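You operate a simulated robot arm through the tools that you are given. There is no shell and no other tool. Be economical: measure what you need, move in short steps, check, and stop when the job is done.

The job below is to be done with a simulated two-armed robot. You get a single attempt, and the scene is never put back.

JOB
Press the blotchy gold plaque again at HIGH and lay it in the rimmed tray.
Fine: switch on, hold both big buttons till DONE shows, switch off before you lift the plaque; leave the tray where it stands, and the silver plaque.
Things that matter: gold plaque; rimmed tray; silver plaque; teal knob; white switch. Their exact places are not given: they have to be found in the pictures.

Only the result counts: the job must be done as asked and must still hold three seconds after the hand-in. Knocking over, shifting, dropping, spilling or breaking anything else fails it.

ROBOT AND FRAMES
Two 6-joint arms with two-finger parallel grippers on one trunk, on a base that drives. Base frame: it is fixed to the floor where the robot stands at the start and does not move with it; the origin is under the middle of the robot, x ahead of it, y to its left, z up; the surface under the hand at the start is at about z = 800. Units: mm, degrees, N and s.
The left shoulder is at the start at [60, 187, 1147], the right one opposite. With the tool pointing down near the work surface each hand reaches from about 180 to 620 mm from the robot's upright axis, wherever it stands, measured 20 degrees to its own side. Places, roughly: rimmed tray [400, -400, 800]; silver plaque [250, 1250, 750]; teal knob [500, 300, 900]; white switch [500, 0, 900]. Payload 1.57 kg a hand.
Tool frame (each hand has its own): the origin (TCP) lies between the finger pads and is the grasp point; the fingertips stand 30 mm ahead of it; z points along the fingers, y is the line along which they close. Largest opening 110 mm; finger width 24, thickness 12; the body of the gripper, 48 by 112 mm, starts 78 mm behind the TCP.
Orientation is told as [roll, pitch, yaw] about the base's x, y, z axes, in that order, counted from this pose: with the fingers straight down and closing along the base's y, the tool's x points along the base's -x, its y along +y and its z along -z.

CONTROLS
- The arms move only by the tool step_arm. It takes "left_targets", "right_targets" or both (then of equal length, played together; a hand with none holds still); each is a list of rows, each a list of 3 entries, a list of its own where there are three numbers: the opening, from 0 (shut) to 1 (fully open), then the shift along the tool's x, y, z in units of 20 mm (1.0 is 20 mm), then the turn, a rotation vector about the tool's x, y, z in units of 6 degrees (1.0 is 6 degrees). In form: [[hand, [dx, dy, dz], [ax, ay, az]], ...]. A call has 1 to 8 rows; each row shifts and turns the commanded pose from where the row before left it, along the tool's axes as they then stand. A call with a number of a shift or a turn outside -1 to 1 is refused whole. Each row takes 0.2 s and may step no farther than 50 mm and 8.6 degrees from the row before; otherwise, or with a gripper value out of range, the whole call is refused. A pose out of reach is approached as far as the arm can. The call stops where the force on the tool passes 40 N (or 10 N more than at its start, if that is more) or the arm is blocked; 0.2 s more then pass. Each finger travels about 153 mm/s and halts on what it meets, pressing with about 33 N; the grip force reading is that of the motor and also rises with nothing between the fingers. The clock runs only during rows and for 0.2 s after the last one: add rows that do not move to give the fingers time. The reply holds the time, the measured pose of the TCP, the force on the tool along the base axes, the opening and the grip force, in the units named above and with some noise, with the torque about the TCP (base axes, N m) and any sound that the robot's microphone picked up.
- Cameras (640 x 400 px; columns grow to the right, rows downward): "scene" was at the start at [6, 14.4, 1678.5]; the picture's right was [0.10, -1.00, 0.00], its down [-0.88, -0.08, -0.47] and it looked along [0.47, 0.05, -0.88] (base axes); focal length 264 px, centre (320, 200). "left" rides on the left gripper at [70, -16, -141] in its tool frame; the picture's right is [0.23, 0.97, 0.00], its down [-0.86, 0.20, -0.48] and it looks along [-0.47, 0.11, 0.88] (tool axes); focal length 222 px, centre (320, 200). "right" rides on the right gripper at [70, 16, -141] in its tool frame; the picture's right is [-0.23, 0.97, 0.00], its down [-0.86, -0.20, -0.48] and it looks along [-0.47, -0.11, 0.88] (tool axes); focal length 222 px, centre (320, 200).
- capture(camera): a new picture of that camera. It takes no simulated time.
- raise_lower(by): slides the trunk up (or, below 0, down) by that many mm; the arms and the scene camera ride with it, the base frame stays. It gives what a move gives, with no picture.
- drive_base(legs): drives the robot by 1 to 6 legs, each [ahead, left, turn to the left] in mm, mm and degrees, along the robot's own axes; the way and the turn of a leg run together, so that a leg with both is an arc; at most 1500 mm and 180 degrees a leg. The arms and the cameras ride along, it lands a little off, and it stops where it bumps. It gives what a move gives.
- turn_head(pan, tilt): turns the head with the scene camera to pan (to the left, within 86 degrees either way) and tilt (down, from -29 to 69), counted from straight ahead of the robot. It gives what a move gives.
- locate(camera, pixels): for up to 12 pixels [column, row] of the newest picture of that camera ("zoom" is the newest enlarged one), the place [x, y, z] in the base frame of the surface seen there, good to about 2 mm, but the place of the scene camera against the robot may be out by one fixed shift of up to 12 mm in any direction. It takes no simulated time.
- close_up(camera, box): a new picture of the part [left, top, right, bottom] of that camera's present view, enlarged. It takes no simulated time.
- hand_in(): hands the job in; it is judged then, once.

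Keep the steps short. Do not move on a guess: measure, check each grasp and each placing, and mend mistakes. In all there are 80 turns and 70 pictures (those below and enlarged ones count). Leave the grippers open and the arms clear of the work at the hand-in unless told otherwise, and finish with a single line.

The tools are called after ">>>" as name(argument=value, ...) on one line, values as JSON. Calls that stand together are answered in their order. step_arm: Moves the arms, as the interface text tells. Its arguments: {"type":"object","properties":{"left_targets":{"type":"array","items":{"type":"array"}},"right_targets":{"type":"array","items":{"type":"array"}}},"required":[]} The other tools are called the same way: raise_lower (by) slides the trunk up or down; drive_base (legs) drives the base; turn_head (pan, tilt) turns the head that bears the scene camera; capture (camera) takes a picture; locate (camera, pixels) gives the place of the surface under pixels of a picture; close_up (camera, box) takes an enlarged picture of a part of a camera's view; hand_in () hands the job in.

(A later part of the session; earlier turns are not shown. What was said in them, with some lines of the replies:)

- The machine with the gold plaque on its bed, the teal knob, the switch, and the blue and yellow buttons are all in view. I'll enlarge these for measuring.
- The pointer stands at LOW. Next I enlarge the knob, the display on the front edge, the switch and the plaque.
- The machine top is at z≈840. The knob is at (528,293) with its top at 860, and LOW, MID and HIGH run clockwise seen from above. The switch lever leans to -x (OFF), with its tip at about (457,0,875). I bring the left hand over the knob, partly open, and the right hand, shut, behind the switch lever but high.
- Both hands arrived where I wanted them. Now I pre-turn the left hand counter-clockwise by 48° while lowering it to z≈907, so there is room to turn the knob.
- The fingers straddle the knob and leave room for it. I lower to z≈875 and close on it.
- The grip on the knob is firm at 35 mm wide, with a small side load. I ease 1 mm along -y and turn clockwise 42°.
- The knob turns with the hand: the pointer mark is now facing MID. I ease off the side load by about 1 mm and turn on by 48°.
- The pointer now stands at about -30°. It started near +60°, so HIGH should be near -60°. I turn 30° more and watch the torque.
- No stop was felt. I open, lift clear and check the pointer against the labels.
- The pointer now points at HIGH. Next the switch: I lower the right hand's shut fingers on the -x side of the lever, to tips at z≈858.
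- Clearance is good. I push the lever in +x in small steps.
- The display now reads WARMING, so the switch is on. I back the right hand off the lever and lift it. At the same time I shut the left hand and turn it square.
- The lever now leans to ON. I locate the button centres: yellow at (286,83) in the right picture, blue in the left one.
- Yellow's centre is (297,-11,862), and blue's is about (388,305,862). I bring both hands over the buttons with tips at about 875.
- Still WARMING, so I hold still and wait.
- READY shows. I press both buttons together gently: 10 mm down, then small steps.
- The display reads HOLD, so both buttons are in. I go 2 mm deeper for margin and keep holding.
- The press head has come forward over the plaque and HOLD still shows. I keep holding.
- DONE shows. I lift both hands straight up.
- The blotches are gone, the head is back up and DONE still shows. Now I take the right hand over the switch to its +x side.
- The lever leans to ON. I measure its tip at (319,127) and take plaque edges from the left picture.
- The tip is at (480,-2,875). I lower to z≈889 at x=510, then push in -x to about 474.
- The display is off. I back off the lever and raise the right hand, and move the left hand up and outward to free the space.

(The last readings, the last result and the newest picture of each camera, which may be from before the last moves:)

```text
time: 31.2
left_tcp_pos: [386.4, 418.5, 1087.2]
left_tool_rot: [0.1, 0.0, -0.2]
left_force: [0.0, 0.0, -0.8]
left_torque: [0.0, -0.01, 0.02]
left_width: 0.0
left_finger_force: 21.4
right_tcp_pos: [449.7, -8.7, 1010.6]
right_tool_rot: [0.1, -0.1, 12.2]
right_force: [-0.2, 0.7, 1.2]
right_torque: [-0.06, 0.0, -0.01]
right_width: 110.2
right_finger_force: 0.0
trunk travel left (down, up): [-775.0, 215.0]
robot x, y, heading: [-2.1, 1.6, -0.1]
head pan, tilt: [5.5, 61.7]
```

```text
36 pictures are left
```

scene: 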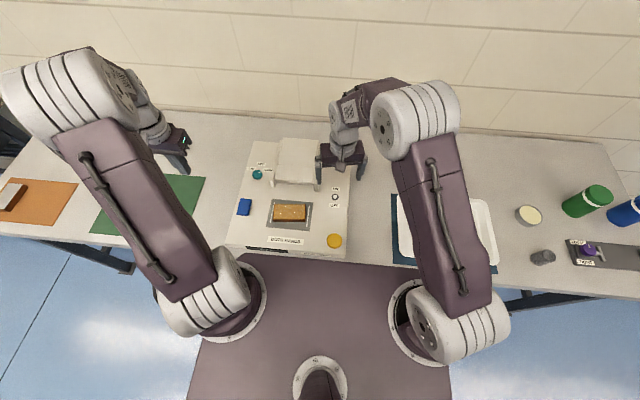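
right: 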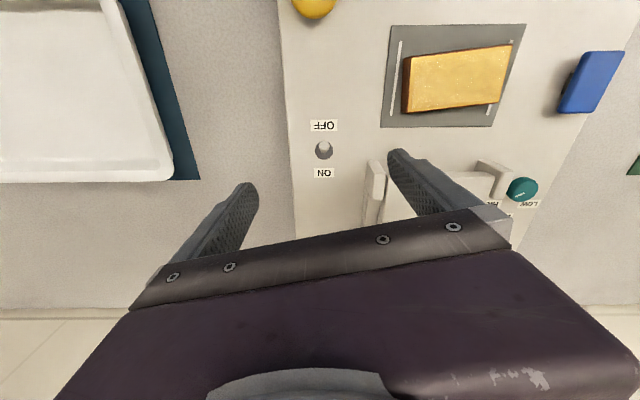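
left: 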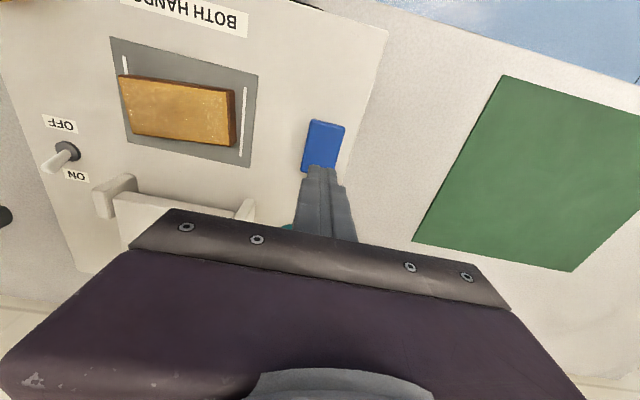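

I measure the plaque's top corners and the tray's inside.

>>> close_up(camera="right", box=[370, 10, 530, 130])

>>> locate(camera="right", pixels=[[413, 61], [507, 48], [501, 100], [411, 109], [458, 80], [413, 85], [503, 75], [455, 57], [457, 104]])

>>> locate(camera="scene", pixels=[[462, 210], [480, 215], [475, 235], [480, 250], [490, 205], [402, 215], [500, 262]])

```text
3.33 times, centred on (450, 70) of right
```

zoom: 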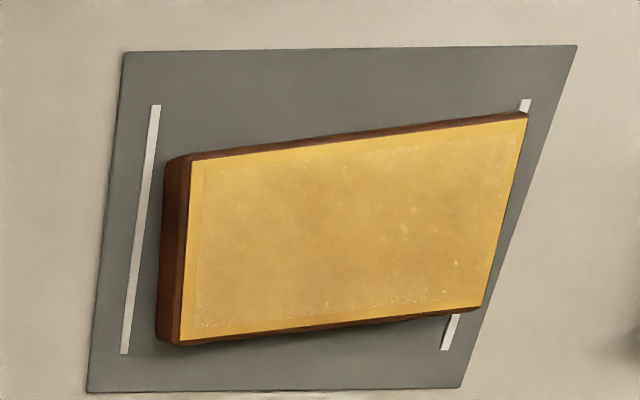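

```text
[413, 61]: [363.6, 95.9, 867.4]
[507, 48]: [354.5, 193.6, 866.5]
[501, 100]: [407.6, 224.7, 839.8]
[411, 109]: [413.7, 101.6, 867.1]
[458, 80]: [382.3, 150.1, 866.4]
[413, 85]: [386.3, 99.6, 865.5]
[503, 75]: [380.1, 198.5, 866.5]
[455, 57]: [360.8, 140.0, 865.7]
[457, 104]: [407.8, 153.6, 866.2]
```

```text
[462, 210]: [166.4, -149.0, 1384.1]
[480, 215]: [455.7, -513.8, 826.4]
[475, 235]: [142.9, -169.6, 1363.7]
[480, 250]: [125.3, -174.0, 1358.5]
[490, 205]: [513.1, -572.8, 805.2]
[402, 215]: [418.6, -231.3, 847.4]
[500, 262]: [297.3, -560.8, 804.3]
```

The plaque's centre is (383.5,148) and it is turned about +5.5°. I move the right hand over it, then turn to yaw 95.5°.

>>> step_arm(right_targets=[[1, [0.2, 1, 0], [0, 0, 0]], [1, [0.2, 1, 0], [0, 0, 0]], [1, [0.2, 1, 0], [0, 0, 0]], [1, [0.2, 1, 0], [0, 0, 0]], [1, [0.2, 1, 0], [0, 0, 0]], [1, [0.2, 1, 0], [0, 0, 0]], [1, [0.2, 1, 0], [0, 0, 0]], [1, [0.18, 1, 0], [0, 0, 0]]])

>>> step_arm(right_targets=[[1, [0, 0.36, 0], [0, 0, -1]], [1, [0, 0, 0], [0, 0, -1]], [1, [0, 0, 0], [0, 0, -1]], [1, [0, 0, 0], [0, 0, -1]], [1, [0, 0, 0], [0, 0, -1]], [1, [0, 0, 0], [0, 0, -1]], [1, [0, 0, 0], [0, 0, -1]], [1, [0, 0, 0], [0, 0, -1]]])

>>> step_arm(right_targets=[[1, [0, 0, 0.5], [0, 0, -1]], [1, [0, 0, 0.5], [0, 0, -1]], [1, [0, 0, 0.5], [0, 0, -1]], [1, [0, 0, 0.5], [0, 0, -1]], [1, [0, 0, 0.5], [0, 0, -1]], [1, [0, 0, 0.5], [0, 0, -0.88]]])

>>> capture(camera="right")

>>> capture(camera="scene")

```text
time: 33.0
left_tcp_pos: [387.0, 417.5, 1086.1]
left_tool_rot: [0.0, 0.1, -0.1]
left_force: [-0.2, -0.7, -0.5]
left_torque: [-0.02, -0.01, 0.02]
left_width: 0.0
left_finger_force: 21.3
right_tcp_pos: [385.7, 143.0, 1008.3]
right_tool_rot: [0.0, 0.1, 12.0]
right_force: [-0.3, -0.6, 0.5]
right_torque: [0.01, 0.0, 0.0]
right_width: 110.1
right_finger_force: 0.0
trunk travel left (down, up): [-775.0, 215.0]
robot x, y, heading: [-2.3, 1.6, 0.1]
head pan, tilt: [5.5, 61.7]
```

```text
time: 34.8
left_tcp_pos: [386.5, 416.7, 1086.4]
left_tool_rot: [-0.1, 0.0, -0.2]
left_force: [-1.2, 0.3, -0.1]
left_torque: [-0.01, 0.0, 0.02]
left_width: 0.0
left_finger_force: 21.3
right_tcp_pos: [384.9, 148.6, 1009.8]
right_tool_rot: [0.0, 0.0, 60.1]
right_force: [0.8, 0.5, 0.9]
right_torque: [0.01, 0.0, 0.02]
right_width: 110.1
right_finger_force: 0.1
trunk travel left (down, up): [-775.0, 215.0]
robot x, y, heading: [-0.9, -1.2, 0.0]
head pan, tilt: [5.5, 61.7]
```

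```text
time: 36.2
left_tcp_pos: [387.1, 417.6, 1087.2]
left_tool_rot: [-0.1, 0.1, -0.1]
left_force: [0.0, 0.3, -0.1]
left_torque: [0.02, -0.02, 0.0]
left_width: 0.0
left_finger_force: 21.5
right_tcp_pos: [384.2, 149.7, 949.6]
right_tool_rot: [-0.1, 0.1, 95.5]
right_force: [-0.4, -0.5, -0.8]
right_torque: [0.02, 0.03, 0.0]
right_width: 110.2
right_finger_force: 0.0
trunk travel left (down, up): [-775.0, 215.0]
robot x, y, heading: [0.8, 0.1, -0.4]
head pan, tilt: [5.5, 61.7]
```

```text
34 pictures are left
```

right: 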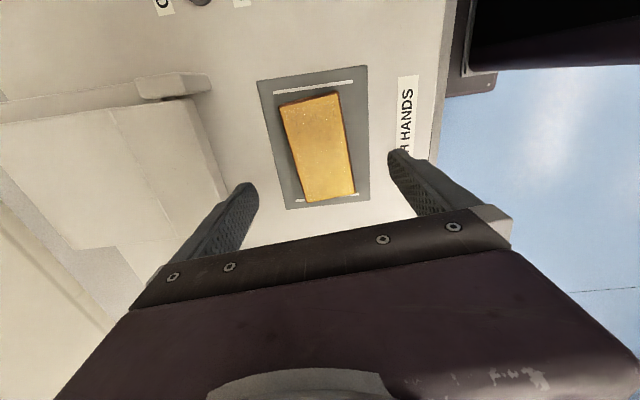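

```text
33 pictures are left
```

scene: 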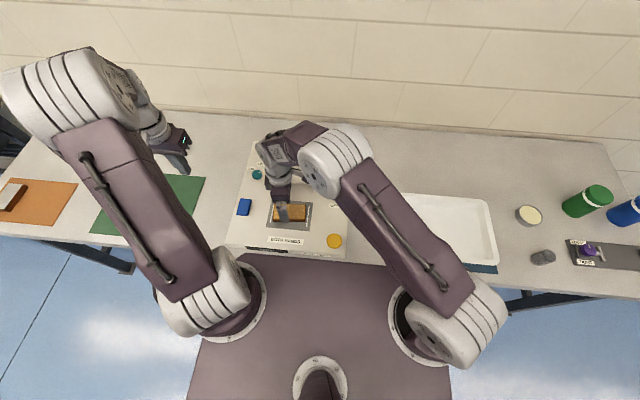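

The plaque lies centred between the fingers. I lower to z≈876 and close.

>>> step_arm(right_targets=[[1, [0, 0, 1], [0, 0, 0]], [1, [0, 0, 1], [0, 0, 0]], [1, [0, 0, 1], [0, 0, 0]], [1, [0, 0, 0.68], [0, 0, 0]], [0.6, [0, 0, 0], [0, 0, 0]], [0.4, [0, 0, 0], [0, 0, 0]], [0.4, [0, 0, 0], [0, 0, 0]]])

>>> capture(camera="right")

```text
time: 37.8
left_tcp_pos: [387.3, 418.7, 1087.0]
left_tool_rot: [0.0, 0.1, -0.1]
left_force: [0.3, -0.9, 0.3]
left_torque: [0.02, -0.01, 0.03]
left_width: 0.1
left_finger_force: 21.3
right_tcp_pos: [383.6, 149.3, 875.6]
right_tool_rot: [0.0, 0.1, 95.2]
right_force: [0.9, 0.0, 0.4]
right_torque: [0.02, -0.02, 0.0]
right_width: 59.3
right_finger_force: 33.5
trunk travel left (down, up): [-775.0, 215.0]
robot x, y, heading: [-1.5, -2.3, 0.1]
head pan, tilt: [5.5, 61.7]
```

```text
32 pictures are left
```

right: 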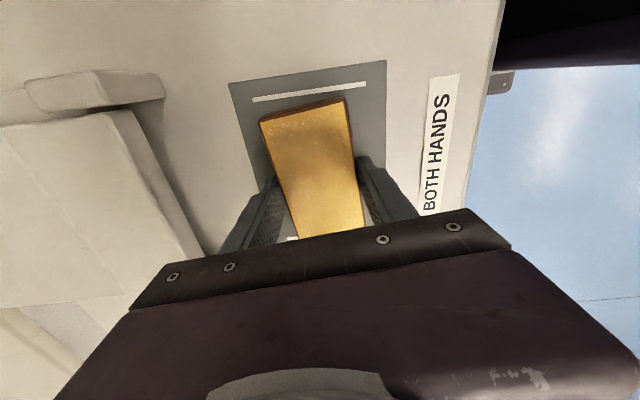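

It is gripped at 59 mm with 33 N. I lift straight up and check.

>>> step_arm(right_targets=[[0.3, [0, 0, 0], [0, 0, 0]], [0.3, [0, 0, -0.5], [0, 0, 0]], [0.3, [0, 0, -0.8], [0, 0, 0]], [0.3, [0, 0, -1], [0, 0, 0]], [0.3, [0, 0, -1], [0, 0, 0]], [0.3, [0, 0, -1], [0, 0, 0]], [0.3, [0, 0, -0.7], [0, 0, 0]]])

>>> capture(camera="right")

>>> capture(camera="scene")

```text
time: 39.4
left_tcp_pos: [386.4, 416.8, 1085.7]
left_tool_rot: [0.0, 0.0, -0.2]
left_force: [0.0, 0.0, 0.1]
left_torque: [0.02, -0.01, 0.02]
left_width: 0.0
left_finger_force: 21.6
right_tcp_pos: [383.5, 151.1, 975.1]
right_tool_rot: [-0.1, -0.1, 95.3]
right_force: [-0.1, 0.6, -1.6]
right_torque: [0.05, -0.02, 0.0]
right_width: 59.3
right_finger_force: 33.1
trunk travel left (down, up): [-775.0, 215.0]
robot x, y, heading: [1.0, 0.2, 0.1]
head pan, tilt: [5.5, 61.7]
```

```text
31 pictures are left
```

right: 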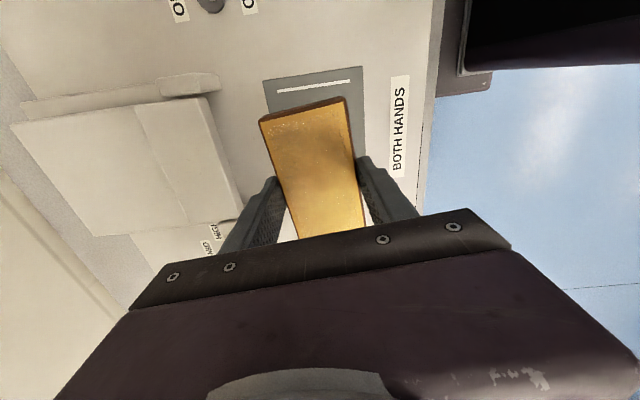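

```text
30 pictures are left
```

scene: 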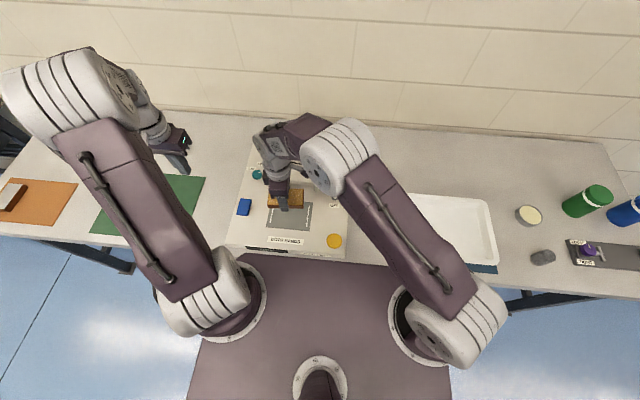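

It lifted cleanly. I turn back toward yaw 45° over the machine, then travel in -y.

>>> step_arm(right_targets=[[0.3, [0, 0, -0.3], [0, 0, 1]], [0.3, [0, 0, -0.3], [0, 0, 1]], [0.3, [0, 0, -0.3], [0, 0, 1]], [0.3, [0, 0, -0.3], [0, 0, 1]], [0.3, [0, 0, 0], [0, 0, 1]], [0.3, [0, 0, 0], [0, 0, 1]], [0.3, [0, 0, 0], [0, 0, 1]], [0.3, [0, 0, 0], [0, 0, 1]]])

>>> step_arm(right_targets=[[0.3, [0.5, -0.5, 0], [0, 0, 0.38]], [0.3, [0.8, -0.8, 0], [0, 0, 0]], [0.3, [1, -1, 0], [0, 0, 0]], [0.3, [1, -1, 0], [0, 0, 0]], [0.3, [1, -1, 0], [0, 0, 0]], [0.3, [1, -1, 0], [0, 0, 0]], [0.3, [1, -1, 0], [0, 0, 0]], [0.3, [1, -1, 0], [0, 0, 0]]])

>>> step_arm(right_targets=[[0.3, [1, -1, 0], [0, 0, 0]], [0.3, [1, -1, 0], [0, 0, 0]], [0.3, [1, -1, 0], [0, 0, 0]], [0.3, [1, -1, 0], [0, 0, 0]], [0.3, [1, -1, 0], [0, 0, 0]], [0.3, [1, -1, 0], [0, 0, 0]], [0.3, [1, -1, 0], [0, 0, 0]], [0.3, [0.6, -0.6, 0], [0, 0, 0]]])

>>> capture(camera="right")

>>> capture(camera="scene")

```text
time: 41.2
left_tcp_pos: [388.1, 417.1, 1085.9]
left_tool_rot: [0.1, 0.0, -0.1]
left_force: [0.1, 0.3, 1.2]
left_torque: [0.03, 0.02, 0.0]
left_width: 0.0
left_finger_force: 21.0
right_tcp_pos: [384.6, 150.2, 1000.3]
right_tool_rot: [0.0, 0.1, 47.2]
right_force: [0.3, -0.7, -1.4]
right_torque: [0.01, 0.02, 0.0]
right_width: 59.3
right_finger_force: 33.4
trunk travel left (down, up): [-775.0, 215.0]
robot x, y, heading: [3.8, 5.7, -0.1]
head pan, tilt: [5.5, 61.7]
```

```text
time: 43.0
left_tcp_pos: [387.3, 415.7, 1086.8]
left_tool_rot: [0.1, 0.0, 0.0]
left_force: [0.2, 0.1, -0.3]
left_torque: [0.01, 0.0, -0.04]
left_width: 0.0
left_finger_force: 21.2
right_tcp_pos: [386.9, -57.2, 998.1]
right_tool_rot: [0.1, 0.0, 45.0]
right_force: [-1.0, 0.2, -1.2]
right_torque: [0.03, 0.04, 0.02]
right_width: 59.2
right_finger_force: 33.2
trunk travel left (down, up): [-775.0, 215.0]
robot x, y, heading: [-1.6, -2.9, 0.1]
head pan, tilt: [5.5, 61.7]
```

```text
time: 44.8
left_tcp_pos: [387.9, 417.3, 1088.0]
left_tool_rot: [0.0, 0.0, 0.0]
left_force: [-0.3, -1.7, -0.1]
left_torque: [0.01, -0.01, -0.04]
left_width: 0.2
left_finger_force: 20.9
right_tcp_pos: [384.5, -273.2, 999.8]
right_tool_rot: [-0.1, 0.0, 45.0]
right_force: [0.1, -0.4, -2.0]
right_torque: [0.01, -0.04, 0.05]
right_width: 59.3
right_finger_force: 32.9
trunk travel left (down, up): [-775.0, 215.0]
robot x, y, heading: [-1.9, 1.3, 0.2]
head pan, tilt: [5.5, 61.7]
```

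```text
29 pictures are left
```

right: 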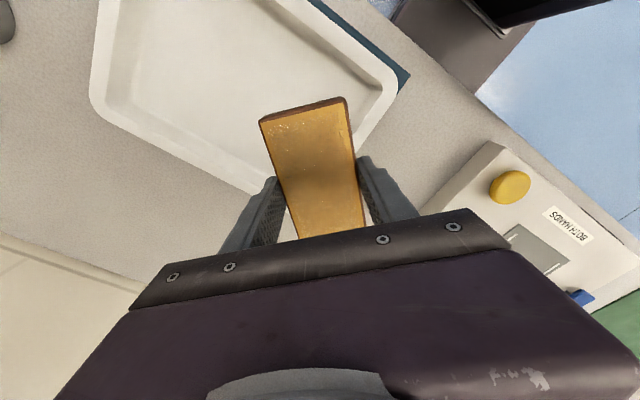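

```text
28 pictures are left
```

scene: 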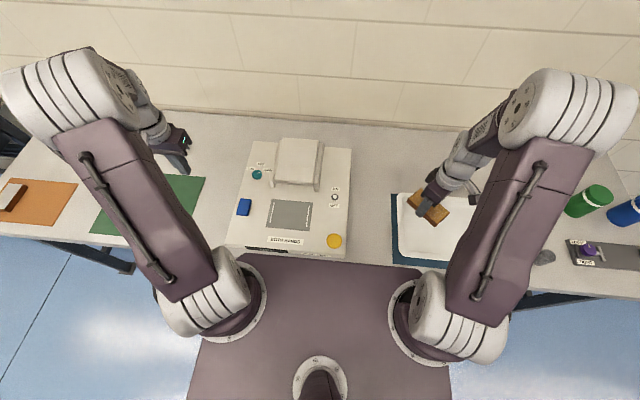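

The plaque is held steady. I measure the tray's rim and floor from here.

>>> locate(camera="scene", pixels=[[398, 225], [401, 196], [405, 240], [420, 257], [440, 260], [408, 235], [415, 245]])

>>> locate(camera="right", pixels=[[93, 100], [100, 40], [110, 95], [180, 155], [385, 85], [372, 95], [330, 20], [200, 80], [220, 130], [340, 70], [130, 30], [225, 170]])

```text
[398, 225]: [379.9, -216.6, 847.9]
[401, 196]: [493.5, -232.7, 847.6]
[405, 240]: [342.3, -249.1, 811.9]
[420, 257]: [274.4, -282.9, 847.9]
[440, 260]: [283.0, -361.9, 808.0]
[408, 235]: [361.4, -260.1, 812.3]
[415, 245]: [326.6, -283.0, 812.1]
```

```text
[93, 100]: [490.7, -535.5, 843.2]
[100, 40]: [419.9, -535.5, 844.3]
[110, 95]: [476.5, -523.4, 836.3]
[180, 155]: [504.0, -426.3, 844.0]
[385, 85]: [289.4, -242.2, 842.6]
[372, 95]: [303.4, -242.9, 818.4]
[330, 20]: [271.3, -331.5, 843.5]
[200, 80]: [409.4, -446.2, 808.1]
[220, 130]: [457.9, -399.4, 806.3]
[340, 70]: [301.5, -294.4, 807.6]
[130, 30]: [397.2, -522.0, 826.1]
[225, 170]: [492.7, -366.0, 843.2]
```

The tray floor is at z≈807 and the rim at 843, with the centre near (388,-378). I move there and turn to yaw 0.

>>> step_arm(right_targets=[[0.3, [1, -1, 0], [0, 0, 0]], [0.3, [1, -1, 0], [0, 0, 0]], [0.3, [1, -1, 0], [0, 0, 0]], [0.3, [0.7, -0.7, 0], [0, 0, 0]], [0.3, [0, 0, 0], [0, 0, 1]], [0.3, [0, 0, 0], [0, 0, 1]], [0.3, [0, 0, 0], [0, 0, 1]], [0.3, [0, 0, 0], [0, 0, 1]]])

>>> step_arm(right_targets=[[0.3, [0, 0, 1], [0, 0, 1]], [0.3, [0, 0, 1], [0, 0, 1]], [0.3, [0, 0, 1], [0, 0, 1]], [0.3, [0, 0, 1], [0, 0, 0.5]], [0.3, [0, 0, 0.5], [0, 0, 0]], [0.3, [0, 0, 0], [0, 0, 0]]])

>>> capture(camera="right")

>>> capture(camera="scene")

```text
time: 46.6
left_tcp_pos: [386.9, 416.7, 1086.8]
left_tool_rot: [0.0, 0.0, 0.0]
left_force: [0.1, -0.6, -0.3]
left_torque: [0.01, 0.02, -0.01]
left_width: 0.1
left_finger_force: 21.3
right_tcp_pos: [385.5, -377.0, 999.9]
right_tool_rot: [-0.1, 0.0, 20.9]
right_force: [-0.8, -0.3, -2.0]
right_torque: [0.03, -0.02, -0.01]
right_width: 59.4
right_finger_force: 33.1
trunk travel left (down, up): [-775.0, 215.0]
robot x, y, heading: [-0.2, 1.5, -0.1]
head pan, tilt: [5.5, 61.7]
```

```text
time: 48.0
left_tcp_pos: [387.3, 416.7, 1086.6]
left_tool_rot: [0.0, 0.0, -0.2]
left_force: [0.0, -0.1, 0.0]
left_torque: [0.02, -0.04, 0.02]
left_width: 0.0
left_finger_force: 21.3
right_tcp_pos: [385.2, -376.6, 910.3]
right_tool_rot: [0.0, 0.0, -0.1]
right_force: [-0.3, 0.7, -2.1]
right_torque: [0.01, 0.04, -0.01]
right_width: 59.3
right_finger_force: 33.0
trunk travel left (down, up): [-775.0, 215.0]
robot x, y, heading: [-0.9, 2.2, -0.1]
head pan, tilt: [5.5, 61.7]
```

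```text
27 pictures are left
```

right: 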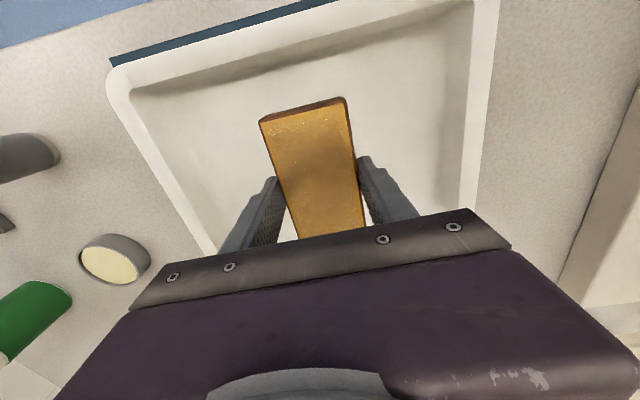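

```text
26 pictures are left
```

scene: 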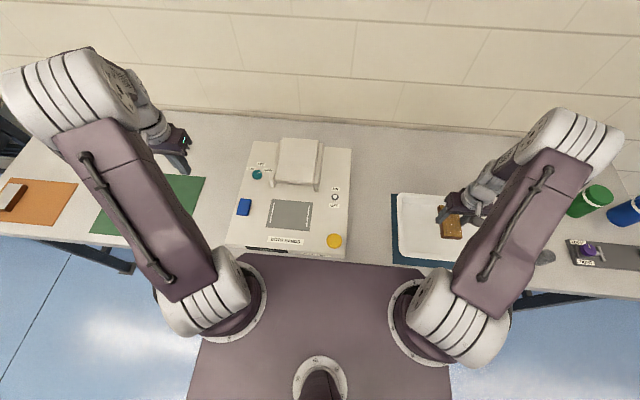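

The plaque is over the tray floor. I lower 64 mm, then in 2 mm steps until contact.

>>> step_arm(right_targets=[[0.3, [0, 0, 1], [0, 0, 0]], [0.3, [0, 0, 1], [0, 0, 0]], [0.3, [0, 0, 0.8], [0, 0, 0]], [0.3, [0, 0, 0.4], [0, 0, 0]], [0.3, [0, 0, 0.1], [0, 0, 0]], [0.3, [0, 0, 0.1], [0, 0, 0]]])

```text
time: 49.4
left_tcp_pos: [387.6, 417.1, 1086.7]
left_tool_rot: [-0.1, 0.0, -0.1]
left_force: [-0.4, 0.3, 0.3]
left_torque: [0.0, 0.01, 0.02]
left_width: 0.3
left_finger_force: 21.9
right_tcp_pos: [385.8, -376.7, 841.6]
right_tool_rot: [0.0, 0.0, 0.0]
right_force: [0.3, 0.1, -2.0]
right_torque: [-0.01, 0.0, 0.01]
right_width: 59.2
right_finger_force: 32.7
trunk travel left (down, up): [-775.0, 215.0]
robot x, y, heading: [-1.2, -0.5, 0.1]
head pan, tilt: [5.5, 61.7]
```

No contact yet (still -2 N). I continue in 1 mm steps.

>>> step_arm(right_targets=[[0.3, [0, 0, 0.05], [0, 0, 0]], [0.3, [0, 0, 0.05], [0, 0, 0]]])

```text
time: 50.0
left_tcp_pos: [387.7, 417.2, 1085.3]
left_tool_rot: [-0.1, 0.1, 0.0]
left_force: [0.5, 0.7, -0.1]
left_torque: [0.03, 0.01, 0.0]
left_width: 0.4
left_finger_force: 21.2
right_tcp_pos: [385.9, -377.2, 840.7]
right_tool_rot: [0.0, 0.0, 0.0]
right_force: [-0.1, -0.3, -1.7]
right_torque: [-0.01, 0.02, 0.04]
right_width: 59.3
right_finger_force: 32.7
trunk travel left (down, up): [-775.0, 215.0]
robot x, y, heading: [4.1, 0.3, 0.1]
head pan, tilt: [5.5, 61.7]
```

>>> step_arm(right_targets=[[0.3, [0, 0, 0.05], [0, 0, 0]], [0.3, [0, 0, 0.05], [0, 0, 0]]])

>>> capture(camera="right")

```text
time: 50.6
left_tcp_pos: [387.1, 418.6, 1088.0]
left_tool_rot: [0.0, -0.1, -0.1]
left_force: [-0.2, -1.0, 0.3]
left_torque: [-0.01, 0.0, -0.01]
left_width: 0.1
left_finger_force: 21.4
right_tcp_pos: [384.5, -376.6, 839.1]
right_tool_rot: [-0.1, -0.1, -0.1]
right_force: [-0.1, -2.9, 13.1]
right_torque: [0.03, 0.86, 0.18]
right_width: 59.3
right_finger_force: 33.5
trunk travel left (down, up): [-775.0, 215.0]
robot x, y, heading: [2.3, 1.5, -0.1]
head pan, tilt: [5.5, 61.7]
```

```text
25 pictures are left
```

right: 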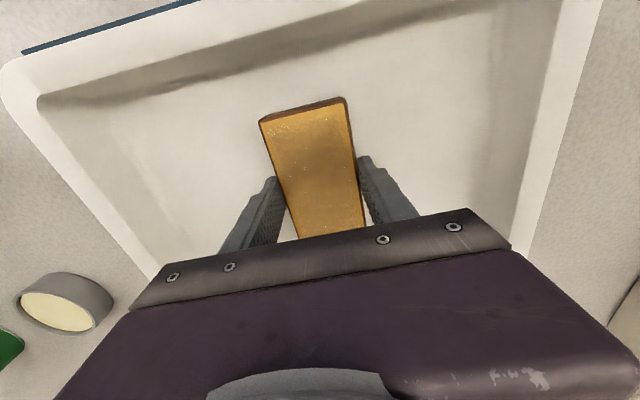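

It has touched the floor at 13 N. I ease 0.5 mm up, open slowly, then lift.

>>> step_arm(right_targets=[[0.3, [0, 0, -0.025], [0, 0, 0]], [0.6, [0, 0, 0], [0, 0, 0]], [0.8, [0, 0, 0], [0, 0, 0]], [0.8, [0, 0, 0], [0, 0, 0]], [0.8, [0, 0, -0.5], [0, 0, 0]], [0.8, [0, 0, -1], [0, 0, 0]], [0.8, [0, 0, -1], [0, 0, 0]], [0.8, [0, 0, -1], [0, 0, 0]]])

>>> step_arm(right_targets=[[1, [0, 0, -1], [0, 0, 0]], [1, [0, 0, -1], [0, 0, 0]], [1, [0, 0, -1], [0, 0, 0]], [1, [0, 0, -1], [0, 0, 0]], [1, [0, 0, -1], [0, 0, 0]], [1, [0, 0, -1], [0, 0, 0]], [1, [-0.5, 0, -1], [0, 0, 0]], [1, [-0.5, 0, -1], [0, 0, 0]]], left_targets=[[0.5, [0, 0, 0], [0, 0, 0]], [1, [0, 0, 0], [0, 0, 0]], [1, [0, 0, 0], [0, 0, 0]], [1, [0, 0, 0], [0, 0, 0]], [1, [0, 0, 0], [0, 0, 0]], [1, [0, 0, 0], [0, 0, 0]], [1, [0, 0, 0], [0, 0, 0]], [1, [0, 0, 0], [0, 0, 0]]])

>>> capture(camera="right")

>>> capture(camera="scene")

>>> close_up(camera="scene", box=[220, 130, 364, 270])

```text
time: 52.4
left_tcp_pos: [387.0, 417.2, 1086.5]
left_tool_rot: [0.1, 0.0, -0.1]
left_force: [0.7, 0.8, -0.4]
left_torque: [-0.01, -0.01, -0.02]
left_width: 0.0
left_finger_force: 21.8
right_tcp_pos: [383.6, -377.3, 908.6]
right_tool_rot: [-0.1, -0.1, 0.0]
right_force: [-0.6, 0.2, -0.7]
right_torque: [-0.01, 0.01, 0.01]
right_width: 88.0
right_finger_force: 0.0
trunk travel left (down, up): [-775.0, 215.0]
robot x, y, heading: [-1.7, 0.7, -0.0]
head pan, tilt: [5.5, 61.7]
```

```text
time: 54.2
left_tcp_pos: [386.9, 418.4, 1085.7]
left_tool_rot: [0.0, 0.0, -0.1]
left_force: [-0.2, 0.3, 0.5]
left_torque: [0.04, 0.01, 0.02]
left_width: 109.9
left_finger_force: 0.1
right_tcp_pos: [403.8, -377.0, 1069.7]
right_tool_rot: [0.1, -0.1, 0.1]
right_force: [0.2, -0.2, -0.7]
right_torque: [0.0, -0.04, 0.0]
right_width: 110.0
right_finger_force: 0.1
trunk travel left (down, up): [-775.0, 215.0]
robot x, y, heading: [-0.9, -0.5, -0.3]
head pan, tilt: [5.5, 61.7]
```

```text
24 pictures are left
```

right: 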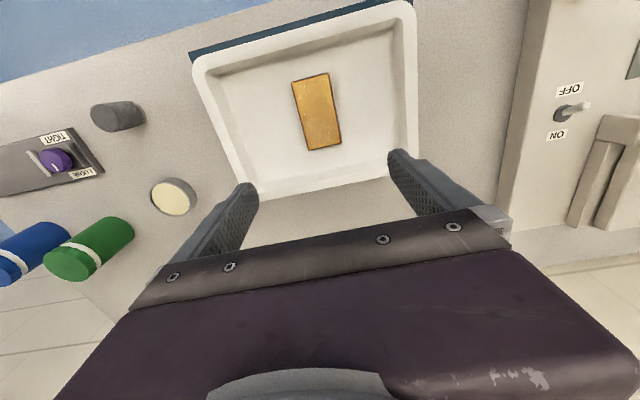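

```text
23 pictures are left
```

scene: 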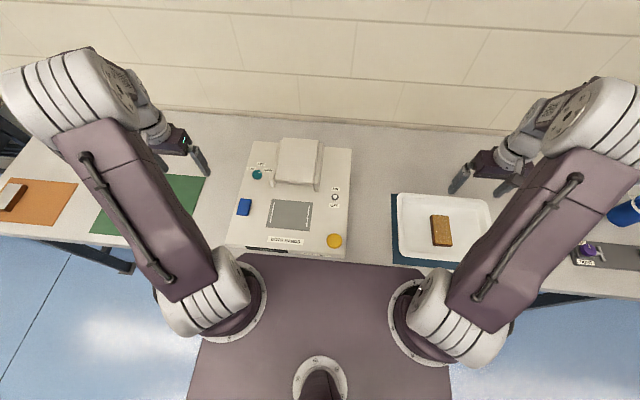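

```text
2.86 times, centred on (292, 200) of scene
```

zoom: 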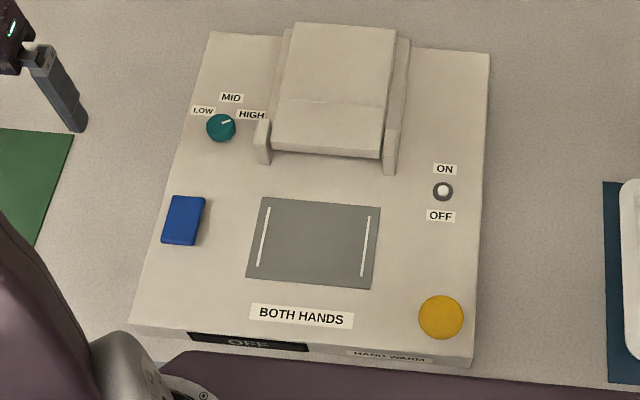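

The plaque lies flat in the tray, the display reads OFF, the lever leans to OFF, and both grippers are open and clear. I hand in.

>>> hand_in()

```text
The job is handed in.
```

I pressed the gold plaque at HIGH until DONE showed, switched the machine off, and laid the plaque flat in the rimmed tray; the silver plaque and the tray were left where they stood.
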